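You operate a simulated robot arm through the tools that you are given. There is no shell and no other tool. Be economical: measure what you need, move in short steps, check, and stop when the job is done.

Carry out the task below with a simulated robot arm. There is one attempt and no reset: what you move stays moved.

TASK
Clamp the plate and wax its middle with the felt rubbing block.
Fine: clamp first; the block goes back on the grey mat and the tin is shut again.

The check looks at the end state, three seconds after you hand in, the way a careful person would. Anything else that was tipped, shoved, dropped, spilled or broken makes it a failure.

THE ROBOT
A 6-joint arm with a two-finger parallel gripper, fixed in place. Base frame: the origin is at the foot of the arm, x ahead of it, y to its left, z up; the work surface is at about z = 0.864. Readings come in m, rad, newtons and seconds.
With the tool pointing down near the work surface it reaches from about 0.26 to 0.68 m from the base axis. Its first joint turns from -1.152 to 1.152 rad. Payload 2.9 kg.
The tool frame sits at the grasp point between the pads (the TCP): z along the fingers, y along the line on which they close. The tips reach 0.03 m beyond it. Largest opening 0.11 m; finger width 0.02, thickness 0.01; the body of the gripper, 0.048 by 0.112 m, starts 0.055 m behind the TCP.
Orientation is that of the tool frame in the base frame, as a unit quaternion [x, y, z, w]. With the fingers straight down and closing along the base's y, the tool's x points along the base's -x, its y along +y and its z along -z.

THE INTERFACE
- The arm moves only by the tool jog_arm. Its argument "deltas" is text: rows parted by semicolons, each of 7 numbers parted by spaces: the finger opening in m, from 0 to 0.11, then the shift along the base's x, y, z in m, then the turn, a rotation vector about the base's x, y, z in rad. In form: hand x y z ax ay az; .... A call has 1 to 8 rows; each row is the pose to reach, as a shift and turn from the pose commanded when the call began. Each row takes 0.2 s and may step no farther than 0.05 m and 0.15 rad from the row before; otherwise, or with a gripper value out of range, the whole call is refused. A pose out of reach is approached as far as the arm can. The call stops where the force on the tool passes 40 N (or 10 N more than at its start, if that is more) or the arm is blocked; 0.2 s more then pass. Each finger travels about 0.108 m/s and halts on what it meets, pressing with about 43 N; the grip force reading is that of the motor and also rises with nothing between the fingers. The clock runs only during rows and for 0.2 s after the last one: add rows that repeat a pose to give the fingers time. It gives the time, the measured TCP pose, the force on the tool (base axes), the opening and the grip force at its end, in the units of the frame above (readings bear some noise).
- Cameras (640 x 400 px; columns grow to the right, rows downward): "scene" is fixed at [0.0699, 0.4286, 1.392]; the picture's right is [-0.83, -0.55, 0.00], its down [-0.28, 0.43, -0.86] and it looks along [0.47, -0.71, -0.51] (base axes); focal length 269 px, centre (320, 200). "wrist" rides on the gripper at [0.072, 0.017, -0.103] in the tool frame; the picture's right is [-0.23, 0.97, 0.00], its down [-0.76, -0.18, -0.62] and it looks along [-0.61, -0.14, 0.78] (tool axes); focal length 222 px, centre (320, 200). There is no depth. A picture from a camera that has moved, and an enlarged one, comes with that camera's place and axes in the base frame and with its lens.
- camera(camera): a new picture of that camera. The clock stands still meanwhile.
- enlarge(camera, box): a new picture of the part [left, top, right, bottom] of that camera's present view, enlarged. The clock stands still meanwhile.
- sign_off(): hands the job in; it is judged then, once.

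Go step by step. Nothing tells you positions but the pictures and the camera data: compare them with the known pose of the tool, close in by small moves and look again before you grip or let go. The budget is 120 turns and 84 pictures, counting those below and the enlarged ones. Unless the task says otherwise, let go and move clear before handing in, and close with one line.

The tools are called as name(argument=value, ...) on one line, values as JSON. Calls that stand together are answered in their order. jog_arm: Moves the arm, as the interface text tells. Its arguments: {"type":"object","properties":{"deltas":{"type":"string"}},"required":["deltas"]} The other tools are called the same way: camera (camera) takes a picture; enlarge (camera, box) takes an enlarged picture of a part of a camera's view; sign_off () hands the job in.

At the start:

```text
t: 0.0
ee_pos: [0.3872, -0.0056, 1.2414]
ee_rot: [0.0, 1.0, 0.0, -0.001]
contact_force: [0.4, -0.4, 0.8]
width: 0.11
gripper_force: 0.1
```

scene: 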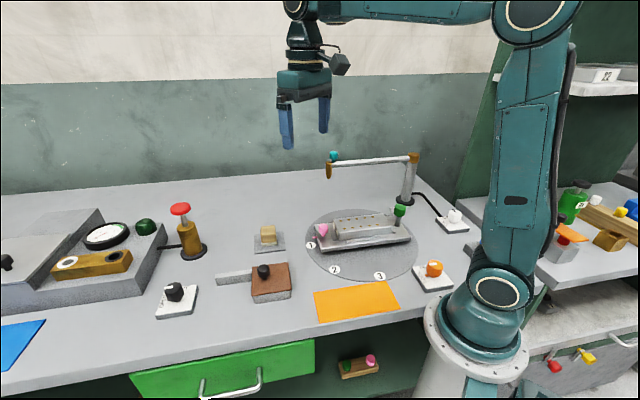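
wrist: 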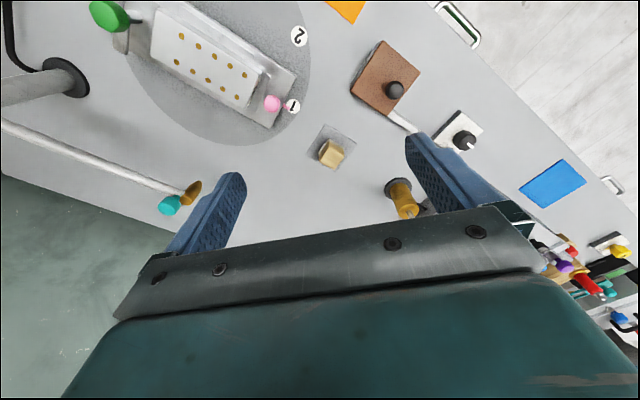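

I see a bench with a plate in a fixture, a felt block on a grey mat, a tin-like brown box and several knobs. I'll look closer to identify each one.

enlarge(camera="scene", box=[290, 140, 480, 300])

enlarge(camera="scene", box=[140, 190, 330, 330])

enlarge(camera="wrist", box=[100, 0, 480, 220])

enlarge(camera="scene", box=[0, 190, 210, 350])

```text
2.50 times, centred on (385, 220) of scene
camera zoom: at [0.0699, 0.4286, 1.392], right [-0.83, -0.55, 0.0], down [-0.28, 0.43, -0.86], along [0.47, -0.71, -0.51], focal length 673 px, centre (158, 150)
```

zoom: 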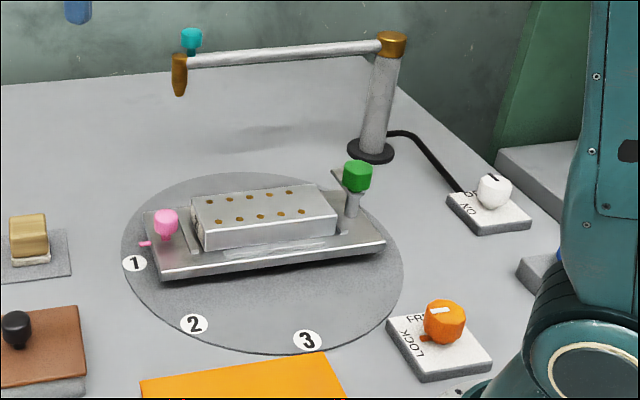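

```text
2.86 times, centred on (235, 260) of scene
camera zoom: at [0.0699, 0.4286, 1.392], right [-0.83, -0.55, 0.0], down [-0.28, 0.43, -0.86], along [0.47, -0.71, -0.51], focal length 770 px, centre (563, 29)
```

zoom: 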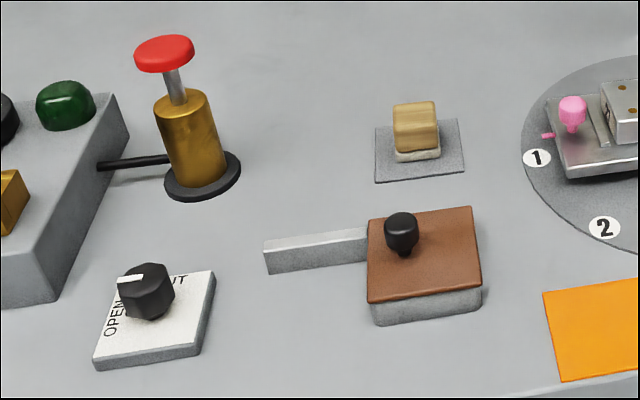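

```text
1.68 times, centred on (290, 110) of wrist
camera zoom: at [0.3151, 0.0102, 1.3451], right [0.23, 0.97, 0.0], down [0.76, -0.18, 0.62], along [0.61, -0.14, -0.78], focal length 374 px, centre (370, 352)
```

zoom: 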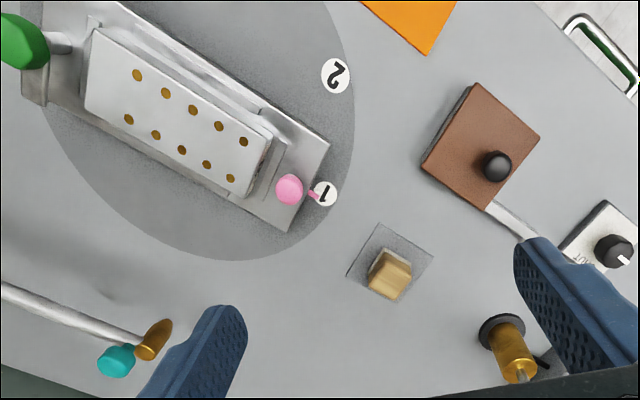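

```text
2.50 times, centred on (105, 270) of scene
camera zoom: at [0.0699, 0.4286, 1.392], right [-0.83, -0.55, 0.0], down [-0.28, 0.43, -0.86], along [0.47, -0.71, -0.51], focal length 673 px, centre (858, 25)
```

zoom: 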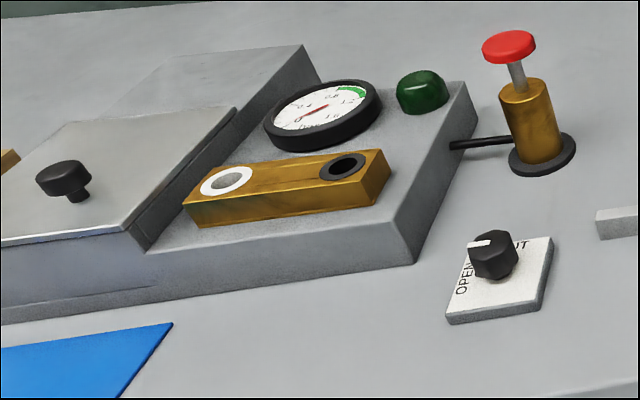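

The plate fixture is near (0.30,-0.16), the felt block near (0.54,-0.01) and the tin near (0.42,0.12). I'll enlarge the details.

enlarge(camera="wrist", box=[80, 0, 310, 140])

enlarge(camera="scene", box=[300, 190, 420, 265])

enlarge(camera="scene", box=[400, 195, 480, 300])

enlarge(camera="scene", box=[200, 215, 310, 310])

```text
2.78 times, centred on (195, 70) of wrist
camera zoom: at [0.3151, 0.0102, 1.3451], right [0.23, 0.97, 0.0], down [0.76, -0.18, 0.62], along [0.61, -0.14, -0.78], focal length 618 px, centre (668, 562)
```

zoom: 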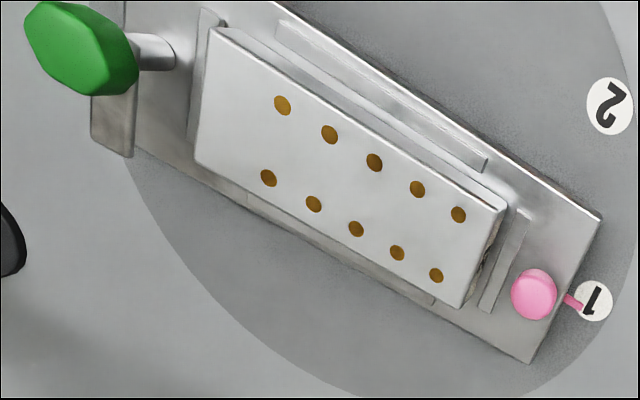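

```text
5.33 times, centred on (360, 228) of scene
camera zoom: at [0.0699, 0.4286, 1.392], right [-0.83, -0.55, 0.0], down [-0.28, 0.43, -0.86], along [0.47, -0.71, -0.51], focal length 1437 px, centre (107, 53)
```

zoom: 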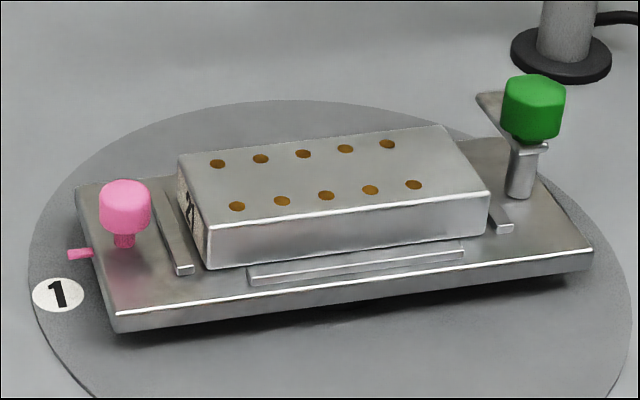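

```text
3.81 times, centred on (440, 248) of scene
camera zoom: at [0.0699, 0.4286, 1.392], right [-0.83, -0.55, 0.0], down [-0.28, 0.43, -0.86], along [0.47, -0.71, -0.51], focal length 1026 px, centre (-137, 19)
```

zoom: 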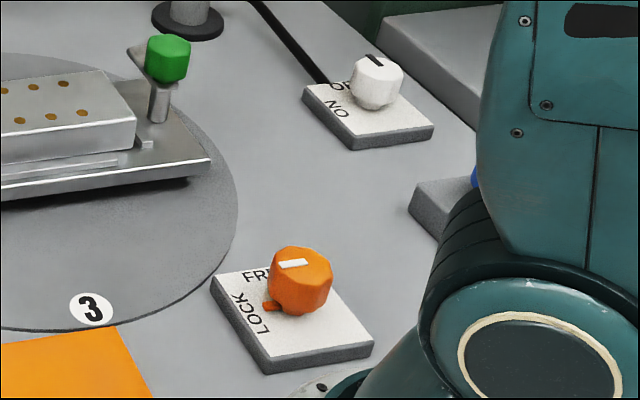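

```text
4.21 times, centred on (255, 262) of scene
camera zoom: at [0.0699, 0.4286, 1.392], right [-0.83, -0.55, 0.0], down [-0.28, 0.43, -0.86], along [0.47, -0.71, -0.51], focal length 1134 px, centre (594, -63)
```

zoom: 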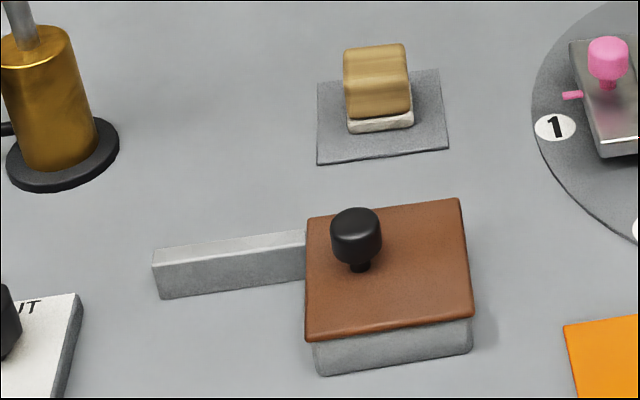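

The green knob sits at about (0.24,-0.26,0.96), with a strap turned away from the plate. I'll rotate the wrist so its camera looks toward -y, and move in for a closer look.

jog_arm(deltas="0.11 -0.01 0 -0.01 0 0 -0.15; 0.11 -0.02 0 -0.02 0 0 -0.3; 0.11 -0.03 0 -0.03 0 0 -0.45; 0.11 -0.04 0 -0.04 0 0 -0.6; 0.11 -0.05 0 -0.05 0 0 -0.75; 0.11 -0.06 0 -0.06 0 0 -0.9; 0.11 -0.07 0 -0.07 0 0 -1.05; 0.11 -0.08 0 -0.08 0 0 -1.2")

camera(camera="wrist")

```text
t: 1.8
ee_pos: [0.3073, -0.0059, 1.1608]
ee_rot: [0.566, 0.825, 0.0, 0.0]
contact_force: [0.2, 0.7, -0.3]
width: 0.1101
gripper_force: 0.0
```

```text
73 pictures are left
camera wrist: at [0.2971, 0.0667, 1.265], right [0.99, 0.14, 0.0], down [0.11, -0.77, 0.62], along [0.09, -0.62, -0.78], focal length 222 px, centre (320, 200)
```

wrist: 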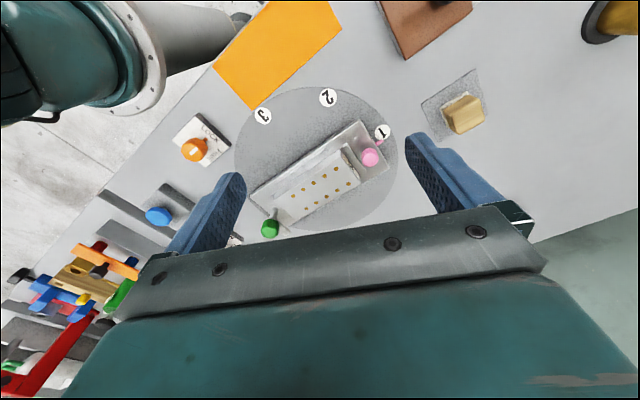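

enlarge(camera="wrist", box=[230, 80, 410, 245])

enlarge(camera="wrist", box=[120, 100, 250, 250])

enlarge(camera="wrist", box=[370, 0, 510, 140])

```text
2.42 times, centred on (320, 162) of wrist
camera zoom: at [0.2971, 0.0667, 1.265], right [0.99, 0.14, 0.0], down [0.11, -0.77, 0.62], along [0.09, -0.62, -0.78], focal length 538 px, centre (320, 291)
```

zoom: 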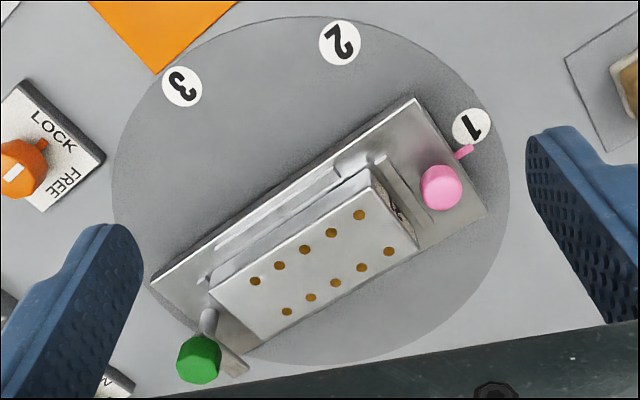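

```text
2.67 times, centred on (185, 175) of wrist
camera zoom: at [0.2971, 0.0667, 1.265], right [0.99, 0.14, 0.0], down [0.11, -0.77, 0.62], along [0.09, -0.62, -0.78], focal length 592 px, centre (680, 267)
```

zoom: 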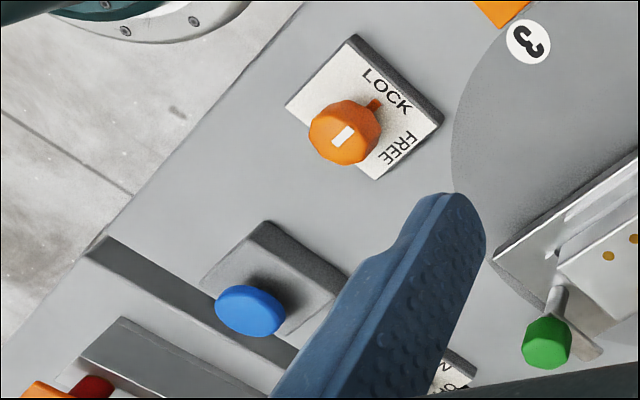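

```text
2.86 times, centred on (440, 70) of wrist
camera zoom: at [0.2971, 0.0667, 1.265], right [0.99, 0.14, 0.0], down [0.11, -0.77, 0.62], along [0.09, -0.62, -0.78], focal length 635 px, centre (-23, 571)
```

zoom: 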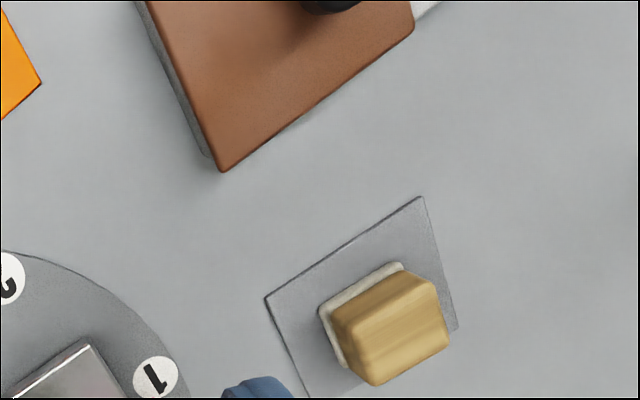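

The strap points away at about -42°, so clamping takes roughly +90° on the green knob. The orange knob reads LOCK, which is the turntable lock, and I'll leave it alone. I'm moving above the green knob.

jog_arm(deltas="0.11 -0.0105 -0.042 -0.013 0 0 0; 0.11 -0.021 -0.085 -0.026 0 0 0; 0.11 -0.0315 -0.127 -0.04 0 0 0; 0.11 -0.042 -0.17 -0.053 0 0 0; 0.11 -0.0525 -0.212 -0.066 0 0 0; 0.11 -0.063 -0.254 -0.08 0 0 0; 0.11 -0.063 -0.254 -0.08 0 0 0")

camera(camera="wrist")

camera(camera="scene")

```text
t: 3.4
ee_pos: [0.2442, -0.2617, 1.0797]
ee_rot: [0.565, 0.825, 0.0, 0.001]
contact_force: [0.3, 0.6, 0.2]
width: 0.1099
gripper_force: 0.1
```

```text
69 pictures are left
camera wrist: at [0.2334, -0.1883, 1.1848], right [0.99, 0.14, 0.0], down [0.11, -0.77, 0.62], along [0.09, -0.62, -0.78], focal length 222 px, centre (320, 200)
```

wrist: 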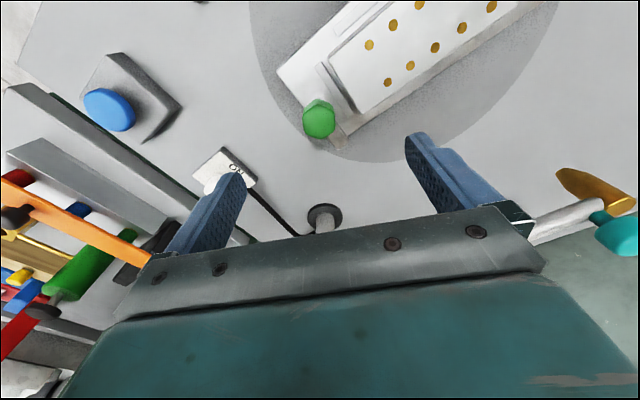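

```text
68 pictures are left
```

scene: 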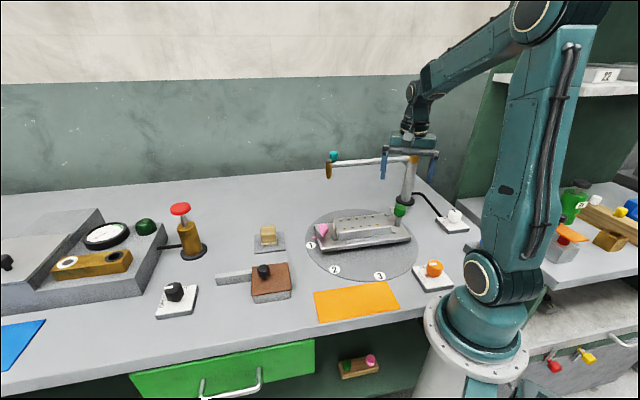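

enlarge(camera="wrist", box=[260, 60, 420, 170])

enlarge(camera="scene", box=[300, 140, 460, 280])

```text
3.64 times, centred on (340, 115) of wrist
camera zoom: at [0.2334, -0.1883, 1.1848], right [0.99, 0.14, 0.0], down [0.11, -0.77, 0.62], along [0.09, -0.62, -0.78], focal length 808 px, centre (247, 509)
```

zoom: 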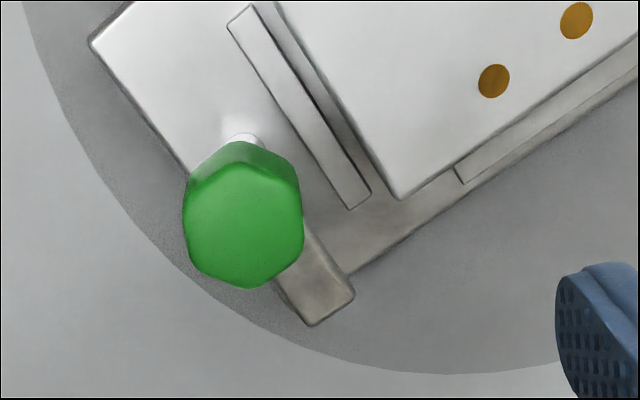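

```text
2.86 times, centred on (380, 210) of scene
camera zoom: at [0.0699, 0.4286, 1.392], right [-0.83, -0.55, 0.0], down [-0.28, 0.43, -0.86], along [0.47, -0.71, -0.51], focal length 770 px, centre (149, 171)
```

zoom: 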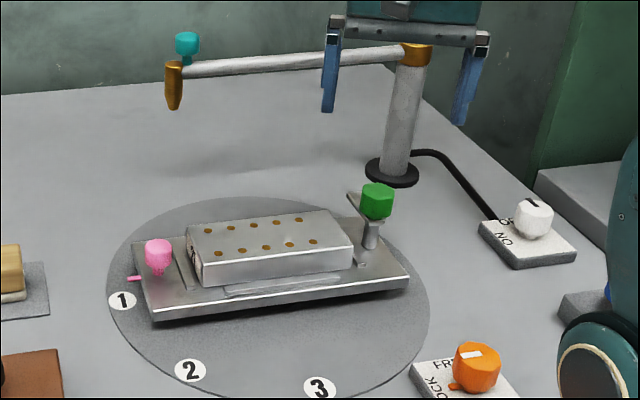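

The knob's centre is about (0.243,-0.258) with its top near 0.978. I'll descend around it with the fingers partly open and check.

jog_arm(deltas="0.08 -0.001 0.003 -0.04 0 0 0; 0.07 -0.001 0.003 -0.07 0 0 0; 0.07 -0.001 0.003 -0.099 0 0 0; 0.06 -0.001 0.003 -0.099 0 0 0")

camera(camera="wrist")

enlarge(camera="scene", box=[300, 140, 460, 280])

```text
t: 4.4
ee_pos: [0.2436, -0.2583, 0.9819]
ee_rot: [0.565, 0.825, 0.0, 0.001]
contact_force: [-0.3, 0.0, -0.2]
width: 0.0598
gripper_force: 0.2
```

```text
65 pictures are left
camera wrist: at [0.2328, -0.1844, 1.0859], right [0.99, 0.14, 0.0], down [0.11, -0.77, 0.62], along [0.09, -0.62, -0.78], focal length 222 px, centre (320, 200)
```

wrist: 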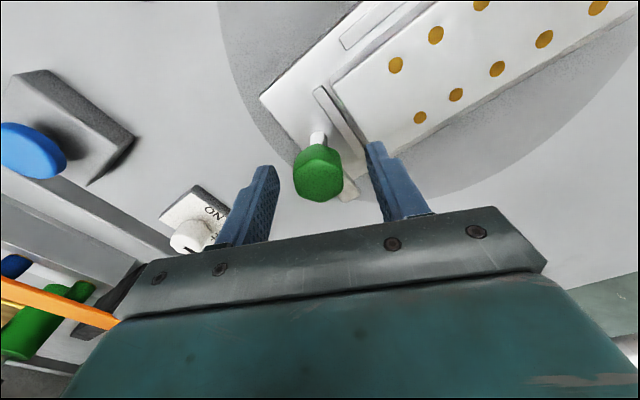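

```text
2.86 times, centred on (380, 210) of scene
camera zoom: at [0.0699, 0.4286, 1.392], right [-0.83, -0.55, 0.0], down [-0.28, 0.43, -0.86], along [0.47, -0.71, -0.51], focal length 770 px, centre (149, 171)
```

zoom: 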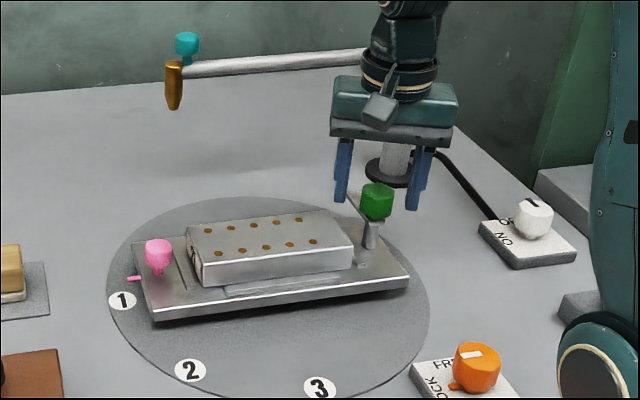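

The knob sits between the fingers. I'll lower 6 mm and close.

jog_arm(deltas="0.06 -0.0005 0.001 -0.006 0 0 0; 0.03 -0.0005 0.001 -0.006 0 0 0; 0.02 -0.0005 0.001 -0.006 0 0 0; 0.02 -0.0005 0.001 -0.006 0 0 0")

enlarge(camera="wrist", box=[210, 80, 430, 230])

```text
t: 5.4
ee_pos: [0.2405, -0.2582, 0.9758]
ee_rot: [0.567, 0.823, -0.001, -0.001]
contact_force: [-20.3, -15.4, 5.2]
width: 0.0336
gripper_force: 45.4
```

```text
2.67 times, centred on (320, 155) of wrist
camera zoom: at [0.2312, -0.1845, 1.0804], right [0.99, 0.14, 0.0], down [0.11, -0.77, 0.62], along [0.08, -0.62, -0.78], focal length 592 px, centre (320, 320)
```

zoom: 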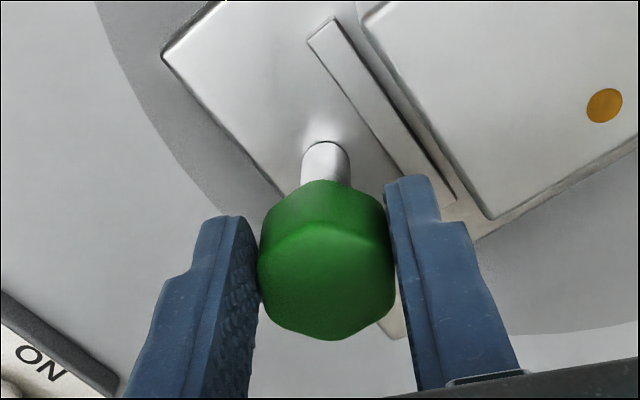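

The knob is gripped, with some side load showing my centre was about 3 mm off in x. I'll relieve that, then turn counterclockwise.

jog_arm(deltas="0.02 -0.003 -0.002 0 0 0 0; 0.02 -0.003 -0.002 0 0 0 0.1; 0.02 -0.003 -0.002 0 0 0 0.2; 0.02 -0.003 -0.002 0 0 0 0.3")

enlarge(camera="wrist", box=[210, 60, 430, 230])

enlarge(camera="scene", box=[300, 140, 460, 280])

```text
t: 6.4
ee_pos: [0.2389, -0.2596, 0.9763]
ee_rot: [0.435, 0.9, -0.001, 0.0]
contact_force: [-12.3, -10.9, 7.2]
width: 0.0337
gripper_force: 44.7
```

```text
2.35 times, centred on (320, 145) of wrist
camera zoom: at [0.2072, -0.1922, 1.0804], right [0.9, 0.43, 0.0], down [0.33, -0.71, 0.62], along [0.27, -0.56, -0.78], focal length 523 px, centre (320, 329)
```

zoom: 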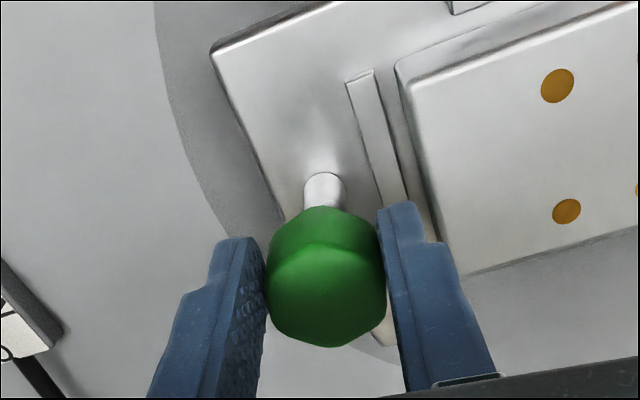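

```text
2.86 times, centred on (380, 210) of scene
camera zoom: at [0.0695, 0.4284, 1.3921], right [-0.83, -0.55, 0.0], down [-0.28, 0.43, -0.86], along [0.48, -0.71, -0.51], focal length 770 px, centre (149, 171)
```

zoom: 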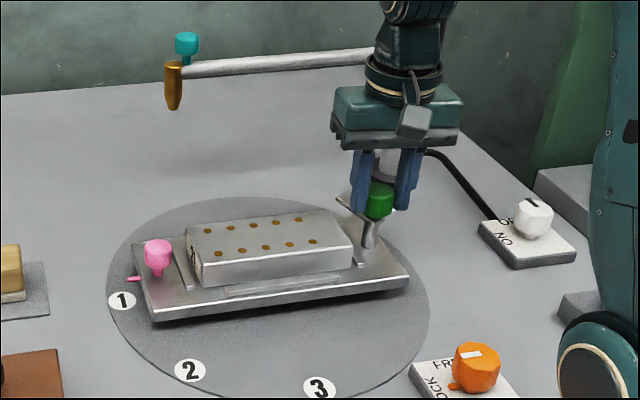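

The strap turns with the knob. I'm continuing, with a little more relief.

jog_arm(deltas="0.02 -0.001 -0.001 0.001 0 0 0.13; 0.02 -0.002 -0.002 0.001 0 0 0.26; 0.02 -0.002 -0.002 0.001 0 0 0.39; 0.02 -0.002 -0.002 0.001 0 0 0.52; 0.02 -0.002 -0.002 0.001 0 0 0.65; 0.02 -0.002 -0.002 0.001 0 0 0.78; 0.02 -0.002 -0.002 0.001 0 0 0.9")

enlarge(camera="wrist", box=[210, 60, 430, 230])

enlarge(camera="scene", box=[300, 140, 460, 280])

```text
t: 7.7
ee_pos: [0.2369, -0.2641, 0.9773]
ee_rot: [0.115, 0.993, -0.003, -0.002]
contact_force: [-2.6, -5.8, -5.0]
width: 0.0337
gripper_force: 45.2
stopped in row 6: the force on the tool passed its limit (the readings are from after the stop); the commanded pose is now the measured one
```

```text
2.35 times, centred on (320, 145) of wrist
camera zoom: at [0.17, -0.2296, 1.0808], right [0.45, 0.9, -0.01], down [0.7, -0.34, 0.62], along [0.55, -0.28, -0.78], focal length 523 px, centre (320, 329)
```

zoom: 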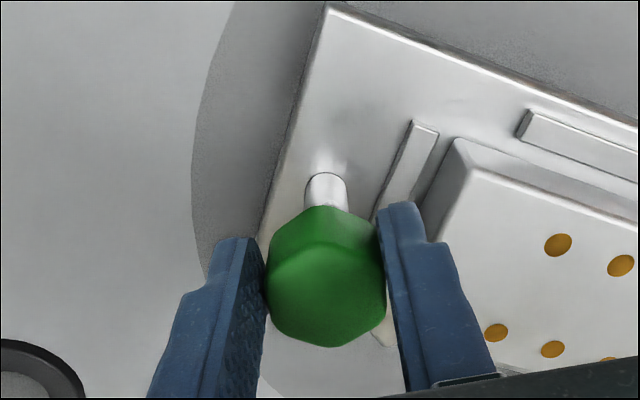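

```text
2.86 times, centred on (380, 210) of scene
camera zoom: at [0.0699, 0.4284, 1.3921], right [-0.83, -0.55, 0.0], down [-0.28, 0.43, -0.86], along [0.48, -0.71, -0.51], focal length 770 px, centre (149, 171)
```

zoom: 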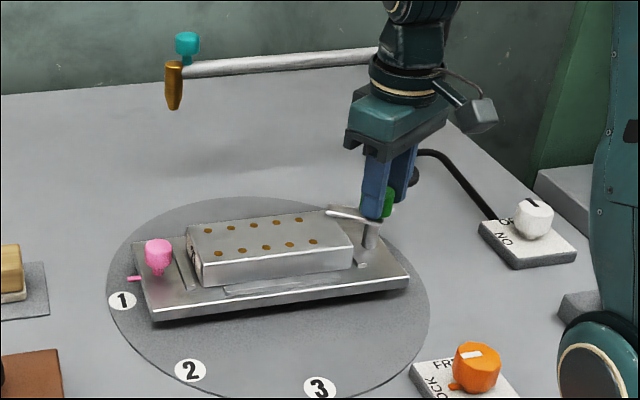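

The strap has turned about 55° and is reaching the plate, and the call stopped on force. I'll nudge further from the relaxed pose to tell a real stop from side load.

jog_arm(deltas="0.02 0 0 0 0 0 0.05; 0.02 0 0 0 0 0 0.1; 0.02 0 0 0 0 0 0.15")

enlarge(camera="scene", box=[340, 180, 430, 250])

```text
t: 8.5
ee_pos: [0.2359, -0.264, 0.9768]
ee_rot: [0.042, 0.999, -0.006, -0.001]
contact_force: [-2.9, -23.2, -12.2]
width: 0.0333
gripper_force: 45.1
```

```text
5.71 times, centred on (385, 215) of scene
camera zoom: at [0.0699, 0.4278, 1.3923], right [-0.83, -0.55, 0.0], down [-0.28, 0.43, -0.86], along [0.47, -0.71, -0.51], focal length 1539 px, centre (-51, 114)
```

zoom: 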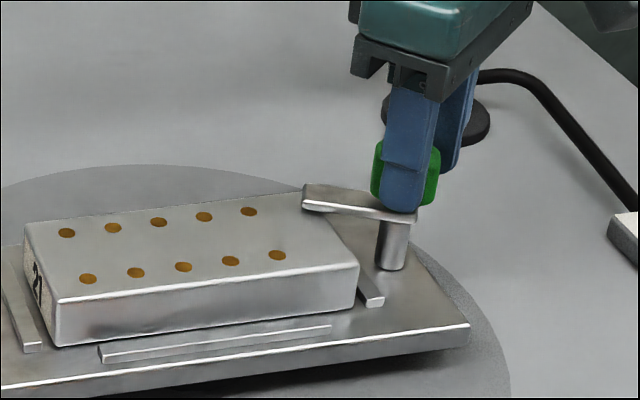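

The strap is above the plate's corner and swinging over. I'll shift to ease the side force and continue.

jog_arm(deltas="0.02 0 -0.003 -0.001 0 0 0; 0.02 0 -0.003 -0.001 0 0 0.08; 0.02 0 -0.003 -0.001 0 0 0.16; 0.02 0 -0.003 -0.001 0 0 0.24")

enlarge(camera="scene", box=[340, 180, 430, 250])

```text
t: 9.5
ee_pos: [0.2364, -0.2658, 0.9756]
ee_rot: [-0.079, 0.997, -0.005, -0.001]
contact_force: [-10.9, -11.3, 27.4]
width: 0.0334
gripper_force: 45.5
```

```text
5.71 times, centred on (385, 215) of scene
camera zoom: at [0.0694, 0.4285, 1.3921], right [-0.83, -0.55, 0.0], down [-0.28, 0.43, -0.86], along [0.48, -0.71, -0.51], focal length 1539 px, centre (-51, 114)
```

zoom: 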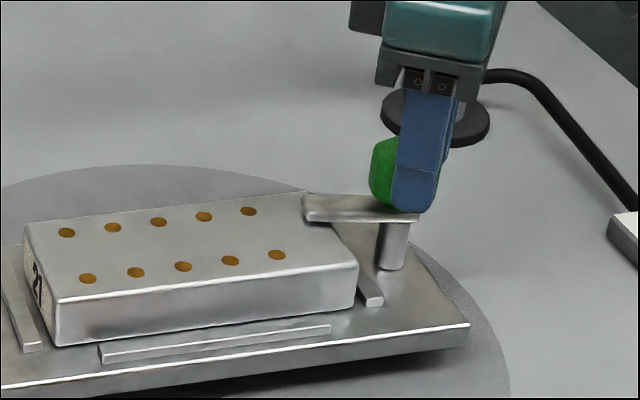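

The strap is now about 78° round and over the plate end. The fingers have drifted off the knob's centre, so I'll open, lift slightly and look before regripping.

jog_arm(deltas="0.02 0 0 0.002 0 0 0; 0.06 0 0 0.002 0 0 0; 0.06 0 0 0.005 0 0 0")

camera(camera="wrist")

enlarge(camera="scene", box=[340, 180, 430, 250])

```text
t: 10.3
ee_pos: [0.2367, -0.2643, 0.9806]
ee_rot: [-0.081, 0.997, -0.002, -0.002]
contact_force: [0.8, 0.5, -1.0]
width: 0.0598
gripper_force: 0.1
```

```text
56 pictures are left
camera wrist: at [0.1623, -0.2589, 1.0846], right [0.07, 1.0, -0.01], down [0.78, -0.05, 0.62], along [0.62, -0.05, -0.78], focal length 222 px, centre (320, 200)
```

wrist: 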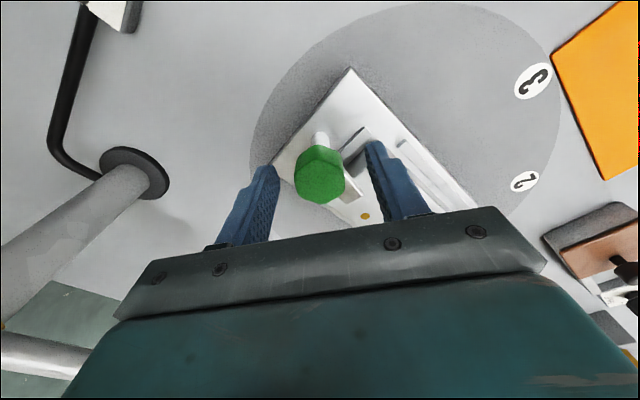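

```text
5.71 times, centred on (385, 215) of scene
camera zoom: at [0.0699, 0.4286, 1.392], right [-0.83, -0.55, 0.0], down [-0.28, 0.43, -0.86], along [0.47, -0.71, -0.51], focal length 1539 px, centre (-51, 114)
```

zoom: 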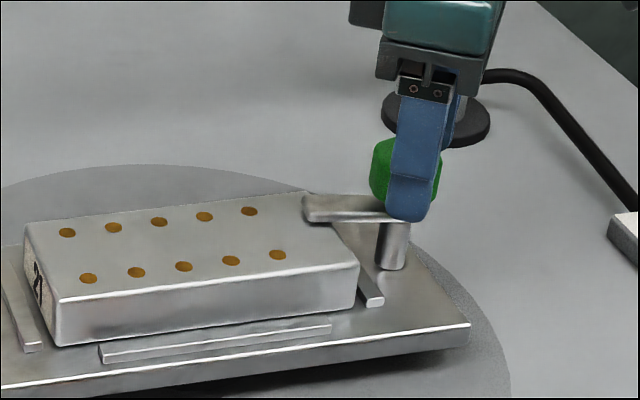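

enlarge(camera="wrist", box=[250, 100, 430, 230])

```text
3.08 times, centred on (340, 165) of wrist
camera zoom: at [0.1623, -0.2589, 1.0846], right [0.07, 1.0, -0.01], down [0.78, -0.05, 0.62], along [0.62, -0.05, -0.78], focal length 684 px, centre (258, 308)
```

zoom: 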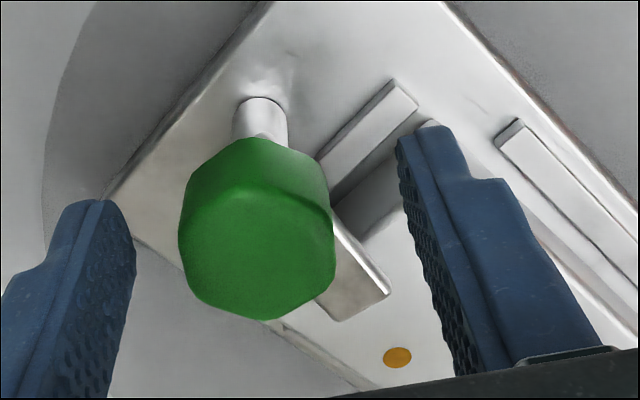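

The strap is now nearly parallel to the fixture axis, over the plate. I'll regrip centred at about (0.242,-0.2645) and finish the turn.

jog_arm(deltas="0.06 0.0055 0 -0.006 0 0 0; 0.03 0.0055 0 -0.006 0 0 0; 0.02 0.0055 0 -0.006 0 0 0; 0.02 0.0055 0 -0.006 0 0 0")

enlarge(camera="wrist", box=[250, 100, 430, 230])

enlarge(camera="scene", box=[340, 180, 430, 250])

```text
t: 11.3
ee_pos: [0.241, -0.2653, 0.9744]
ee_rot: [-0.08, 0.997, -0.004, -0.002]
contact_force: [-0.8, -4.3, -2.5]
width: 0.0334
gripper_force: 44.9
```

```text
3.08 times, centred on (340, 165) of wrist
camera zoom: at [0.1677, -0.2595, 1.0789], right [0.07, 1.0, -0.01], down [0.78, -0.05, 0.62], along [0.62, -0.05, -0.78], focal length 684 px, centre (258, 308)
```

zoom: 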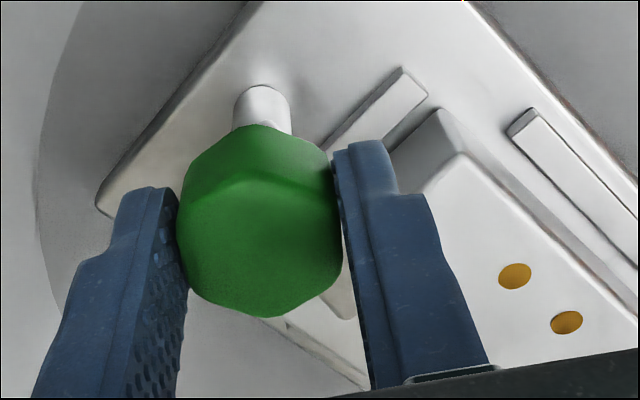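

```text
5.71 times, centred on (385, 215) of scene
camera zoom: at [0.0699, 0.4284, 1.3921], right [-0.83, -0.55, 0.0], down [-0.28, 0.43, -0.86], along [0.47, -0.71, -0.51], focal length 1539 px, centre (-51, 114)
```

zoom: 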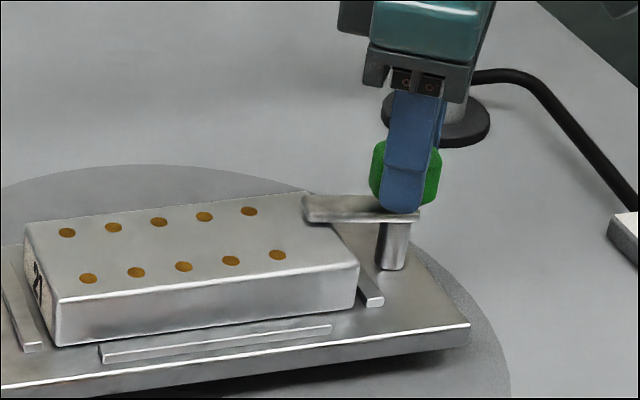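

It's well centred now, with a light load. I'm turning on in small steps.

jog_arm(deltas="0.02 0 0 0 0 0 0.06; 0.02 0 0 0 0 0 0.12; 0.02 0 0 0 0 0 0.18; 0.02 0 0 0 0 0 0.24")

enlarge(camera="scene", box=[340, 180, 430, 250])

```text
t: 12.3
ee_pos: [0.2422, -0.2662, 0.975]
ee_rot: [-0.199, 0.98, -0.004, -0.001]
contact_force: [-2.2, -4.6, 1.8]
width: 0.0335
gripper_force: 45.2
```

```text
5.71 times, centred on (385, 215) of scene
camera zoom: at [0.0698, 0.4285, 1.3921], right [-0.83, -0.55, 0.0], down [-0.28, 0.43, -0.86], along [0.48, -0.71, -0.51], focal length 1539 px, centre (-51, 114)
```

zoom: 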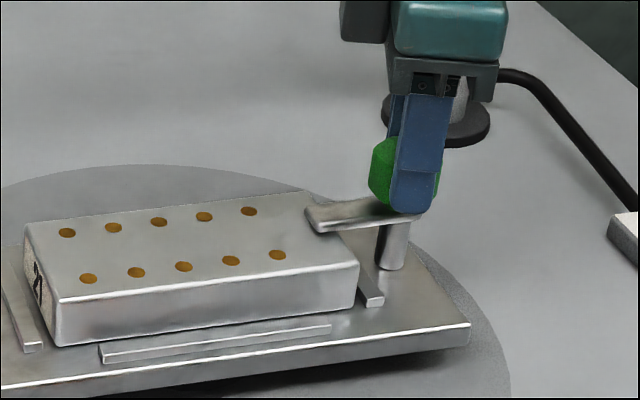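

The strap is now parallel to the plate's axis after about 92°. I'll probe a touch further for an end stop.

jog_arm(deltas="0.02 0 0 0 0 0 0.04; 0.02 0 0 0 0 0 0.08; 0.02 0 0 0 0 0 0.12")

enlarge(camera="scene", box=[340, 180, 430, 250])

```text
t: 13.1
ee_pos: [0.2433, -0.2658, 0.9746]
ee_rot: [-0.257, 0.966, -0.004, 0.0]
contact_force: [1.2, -6.4, 1.5]
width: 0.0335
gripper_force: 45.0
```

```text
5.71 times, centred on (385, 215) of scene
camera zoom: at [0.0699, 0.4284, 1.3921], right [-0.83, -0.55, 0.0], down [-0.28, 0.43, -0.86], along [0.47, -0.71, -0.51], focal length 1539 px, centre (-51, 114)
```

zoom: 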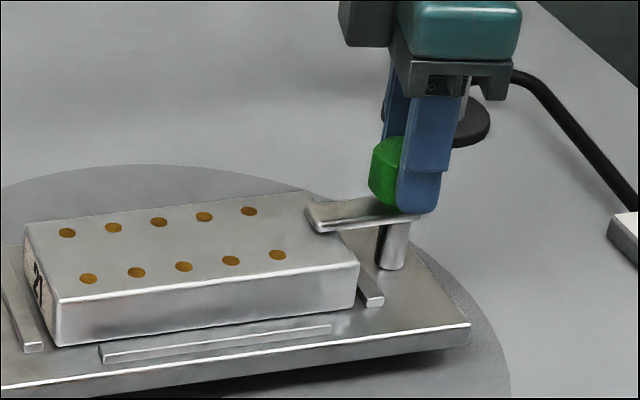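

The strap held while the fingers slipped, so it has reached its stop, square over the plate: clamped. I'm releasing and going up.

jog_arm(deltas="0.06 0 0 0 0 0 0; 0.07 0 0 0.01 0 0 0; 0.07 0 0 0.05 0 0 0; 0.08 0.01 0.02 0.09 0 0 -0.1; 0.09 0.03 0.05 0.12 0 0 -0.2; 0.1 0.05 0.09 0.13 0 0 -0.3; 0.1 0.07 0.13 0.13 0 0 -0.4; 0.1 0.09 0.17 0.13 0 0 -0.5")

enlarge(camera="scene", box=[290, 160, 450, 260])

camera(camera="wrist")

```text
t: 14.9
ee_pos: [0.3332, -0.0941, 1.1043]
ee_rot: [-0.009, 1.0, -0.004, -0.001]
contact_force: [-0.2, -0.2, -0.1]
width: 0.0999
gripper_force: 0.0
```

```text
4.00 times, centred on (370, 210) of scene
camera zoom: at [0.0699, 0.4286, 1.392], right [-0.83, -0.55, 0.0], down [-0.28, 0.43, -0.86], along [0.47, -0.71, -0.51], focal length 1078 px, centre (120, 160)
```

zoom: 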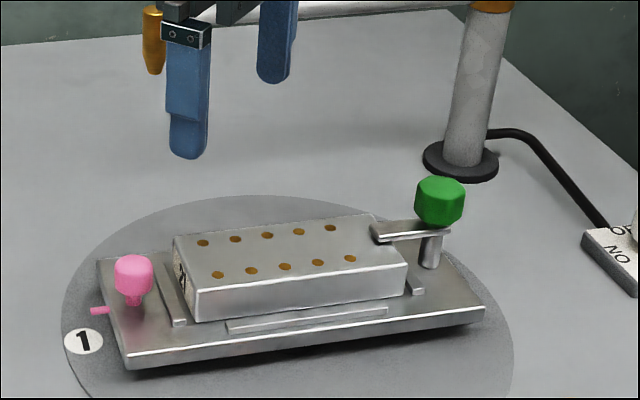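

```text
48 pictures are left
camera wrist: at [0.2603, -0.0786, 1.209], right [0.21, 0.98, -0.01], down [0.77, -0.16, 0.62], along [0.61, -0.14, -0.78], focal length 222 px, centre (320, 200)
```

wrist: 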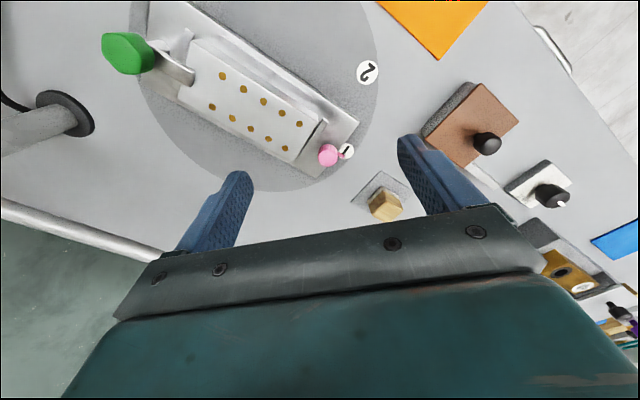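

The clamp sits squarely on the plate. Next is the tin with the brown lid, so I'm moving above it.

jog_arm(deltas="0.1 0.015 0.04 0 0 0 0; 0.1 0.03 0.08 0 0 0 0; 0.1 0.045 0.12 0 0 0 0; 0.1 0.06 0.16 -0.01 0 0 0; 0.1 0.075 0.2 -0.02 0 0 0; 0.1 0.075 0.2 -0.02 0 0 0")

camera(camera="wrist")

enlarge(camera="wrist", box=[220, 40, 440, 200])

```text
t: 16.3
ee_pos: [0.4086, 0.1048, 1.0844]
ee_rot: [-0.009, 1.0, -0.004, -0.002]
contact_force: [-0.2, 0.1, -0.3]
width: 0.0998
gripper_force: 0.0
```

```text
47 pictures are left
camera wrist: at [0.3357, 0.121, 1.1887], right [0.21, 0.98, -0.01], down [0.77, -0.16, 0.62], along [0.61, -0.14, -0.78], focal length 222 px, centre (320, 200)
```

wrist: 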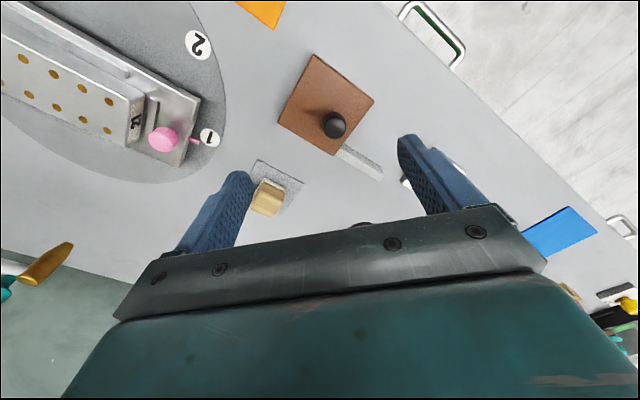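

```text
2.50 times, centred on (330, 120) of wrist
camera zoom: at [0.3357, 0.121, 1.1887], right [0.21, 0.98, -0.01], down [0.77, -0.16, 0.62], along [0.61, -0.14, -0.78], focal length 555 px, centre (295, 400)
```

zoom: 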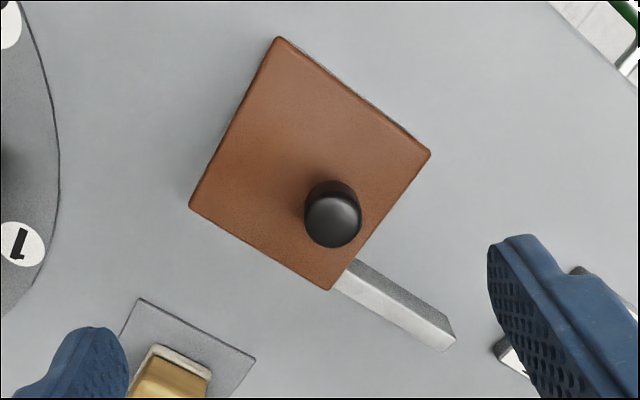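

The tin's centre is about (0.4235,0.1055), with sides at 45°. The black knob is at about (0.4385,0.115) with its top near 0.928, and a rail runs off along +45°. I'm descending over the knob.

jog_arm(deltas="0.08 0.015 0.005 -0.04 0 0 0; 0.07 0.03 0.01 -0.08 0 0 0; 0.06 0.03 0.01 -0.11 0 0 0; 0.06 0.03 0.01 -0.11 0 0 0")

camera(camera="wrist")

enlarge(camera="scene", box=[200, 180, 340, 310])

```text
t: 17.3
ee_pos: [0.4382, 0.1138, 0.9756]
ee_rot: [-0.01, 1.0, -0.003, -0.002]
contact_force: [0.3, 0.2, -0.8]
width: 0.0599
gripper_force: 0.0
```

```text
45 pictures are left
camera wrist: at [0.3652, 0.1303, 1.0794], right [0.21, 0.98, -0.01], down [0.77, -0.16, 0.62], along [0.61, -0.14, -0.78], focal length 222 px, centre (320, 200)
```

wrist: 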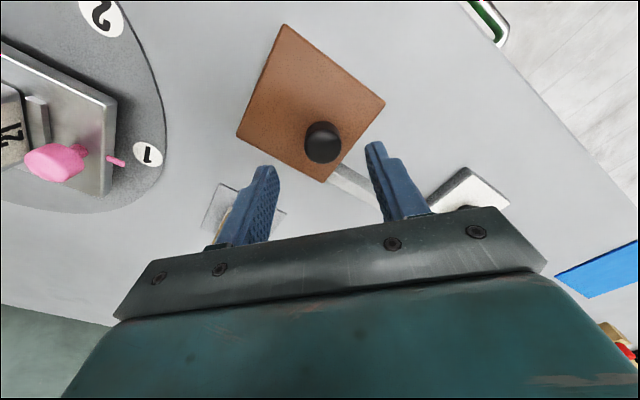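

```text
3.08 times, centred on (270, 245) of scene
camera zoom: at [0.0699, 0.4286, 1.392], right [-0.83, -0.55, 0.0], down [-0.28, 0.43, -0.86], along [0.47, -0.71, -0.51], focal length 829 px, centre (474, 62)
```

zoom: 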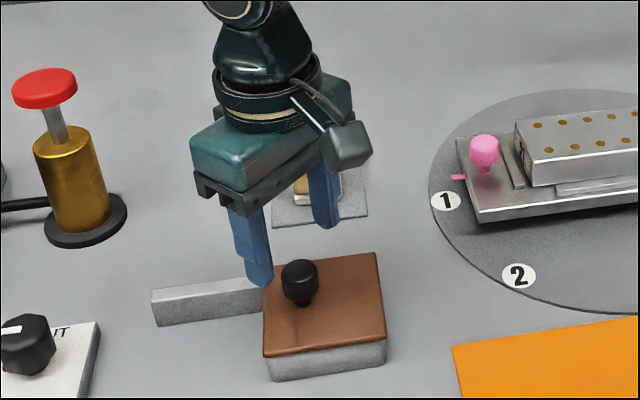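

The knob is centred near (0.439,0.116) with its top at about 0.917. I'm lowering and closing gently.

jog_arm(deltas="0.06 0.001 0.0015 -0.03 0 0 0; 0.06 0.001 0.0015 -0.049 0 0 0; 0.03 0.001 0.0015 -0.049 0 0 0; 0.015 0.001 0.0015 -0.049 0 0 0; 0.015 0.001 0.0015 -0.049 0 0 0")

camera(camera="wrist")

enlarge(camera="scene", box=[200, 180, 340, 310])

```text
t: 18.5
ee_pos: [0.4393, 0.1166, 0.9275]
ee_rot: [-0.009, 1.0, -0.002, 0.0]
contact_force: [-1.9, 8.0, 20.1]
width: 0.0267
gripper_force: 44.3
```

```text
43 pictures are left
camera wrist: at [0.3658, 0.1325, 1.0311], right [0.21, 0.98, 0.0], down [0.76, -0.16, 0.62], along [0.61, -0.13, -0.78], focal length 222 px, centre (320, 200)
```

wrist: 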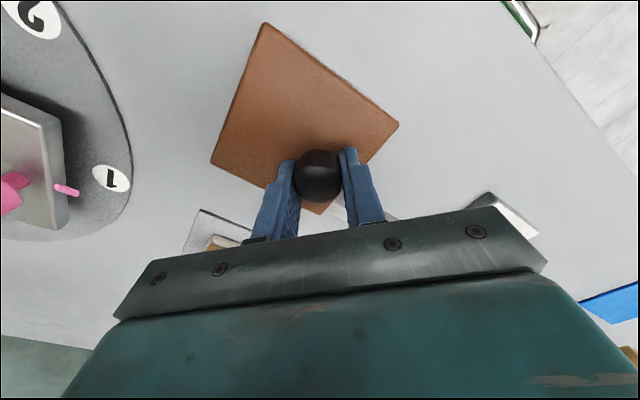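

```text
3.08 times, centred on (270, 245) of scene
camera zoom: at [0.0695, 0.4287, 1.392], right [-0.83, -0.55, 0.0], down [-0.28, 0.43, -0.86], along [0.48, -0.71, -0.51], focal length 829 px, centre (474, 62)
```

zoom: 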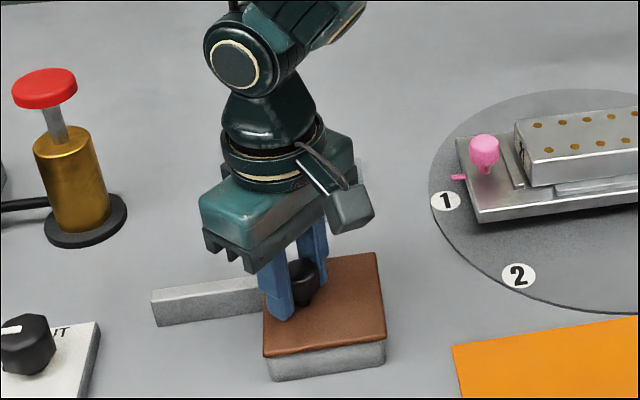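

The knob is held. I'll try a tiny lift to see whether the lid is loose or runs on the rail.

jog_arm(deltas="0.015 0 0 0.002 0 0 0; 0.015 0 0 0.004 0 0 0; 0.015 0 0 0.006 0 0 0")

enlarge(camera="scene", box=[220, 225, 320, 310])

```text
t: 19.2
ee_pos: [0.4386, 0.1174, 0.9272]
ee_rot: [-0.01, 1.0, -0.002, -0.002]
contact_force: [7.6, 2.9, -6.1]
width: 0.0269
gripper_force: 45.0
stopped in row 3: the force on the tool passed its limit (the readings are from after the stop); the commanded pose is now the measured one
```

```text
4.71 times, centred on (270, 268) of scene
camera zoom: at [0.0702, 0.4287, 1.392], right [-0.83, -0.55, 0.0], down [-0.28, 0.43, -0.86], along [0.47, -0.71, -0.51], focal length 1268 px, centre (555, -118)
```

zoom: 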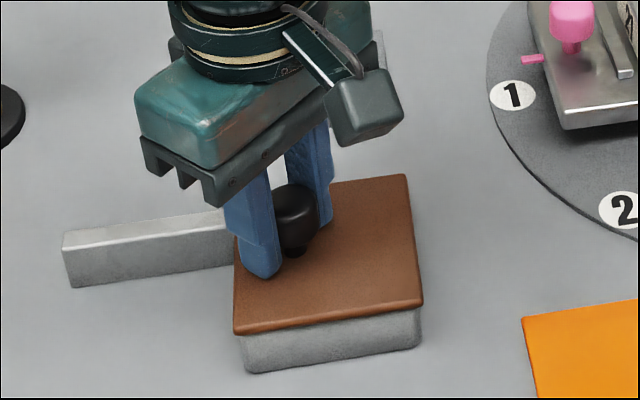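

The lift is blocked, so the lid runs on the rail. I'm sliding it along +45°, testing gently.

jog_arm(deltas="0.015 0.004 0.004 0 0 0 0; 0.015 0.008 0.008 0 0 0 0; 0.015 0.012 0.012 0 0 0 0; 0.015 0.016 0.016 0 0 0 0")

enlarge(camera="scene", box=[200, 220, 320, 310])

```text
t: 20.2
ee_pos: [0.4552, 0.1322, 0.9279]
ee_rot: [-0.009, 1.0, -0.005, -0.004]
contact_force: [2.9, -6.0, -7.8]
width: 0.0271
gripper_force: 45.1
```

```text
4.44 times, centred on (260, 265) of scene
camera zoom: at [0.0701, 0.4285, 1.392], right [-0.83, -0.55, 0.0], down [-0.28, 0.43, -0.86], along [0.47, -0.71, -0.51], focal length 1197 px, centre (587, -89)
```

zoom: 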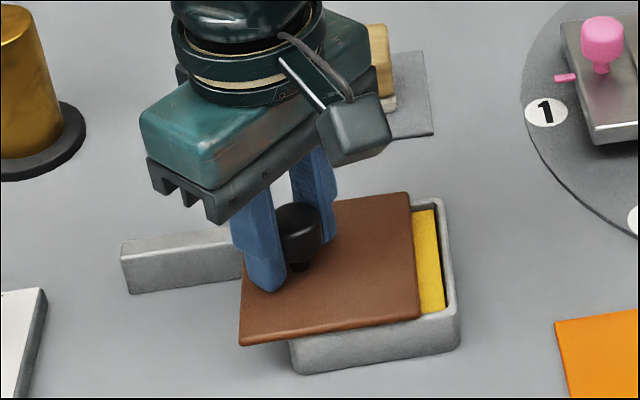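

The lid slides and the yellow wax shows. I'm continuing the slide.

jog_arm(deltas="0.015 0.009 0.0085 0 0 0 0; 0.015 0.018 0.017 0 0 0 0; 0.015 0.027 0.0255 0 0 0 0; 0.015 0.036 0.034 0 0 0 0; 0.015 0.042 0.04 0 0 0 0")

enlarge(camera="scene", box=[180, 210, 320, 310])

```text
t: 21.4
ee_pos: [0.4953, 0.1738, 0.9269]
ee_rot: [-0.011, 1.0, -0.003, -0.003]
contact_force: [-7.3, 6.7, -9.8]
width: 0.0271
gripper_force: 44.5
```

```text
4.00 times, centred on (250, 260) of scene
camera zoom: at [0.0698, 0.4288, 1.3919], right [-0.83, -0.55, 0.0], down [-0.28, 0.43, -0.86], along [0.48, -0.71, -0.51], focal length 1078 px, centre (600, -40)
```

zoom: 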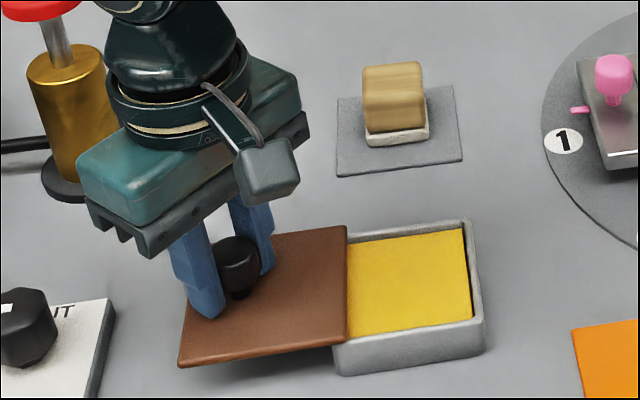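

The tin is nearly fully open, so one more nudge, up to the stop if there is one.

jog_arm(deltas="0.015 0.004 0.004 0 0 0 0; 0.015 0.008 0.008 0 0 0 0; 0.015 0.012 0.012 0 0 0 0")

enlarge(camera="scene", box=[180, 210, 320, 310])

```text
t: 22.3
ee_pos: [0.5039, 0.1808, 0.9268]
ee_rot: [-0.008, 1.0, -0.007, -0.011]
contact_force: [-8.6, -4.7, 6.9]
width: 0.0268
gripper_force: 44.9
stopped in row 3: the force on the tool passed its limit (the readings are from after the stop); the commanded pose is now the measured one
```

```text
4.00 times, centred on (250, 260) of scene
camera zoom: at [0.0696, 0.4284, 1.3921], right [-0.83, -0.55, 0.0], down [-0.28, 0.43, -0.86], along [0.48, -0.71, -0.51], focal length 1078 px, centre (600, -40)
```

zoom: 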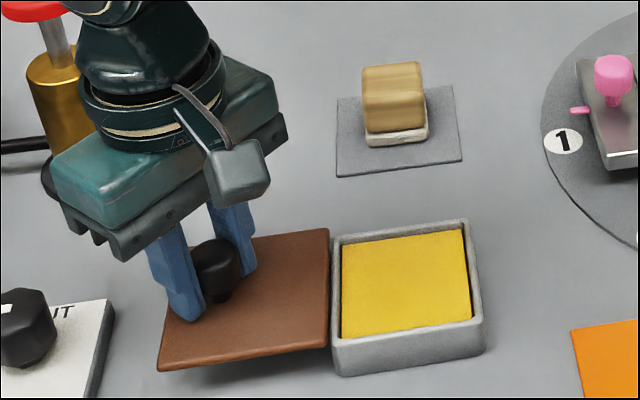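

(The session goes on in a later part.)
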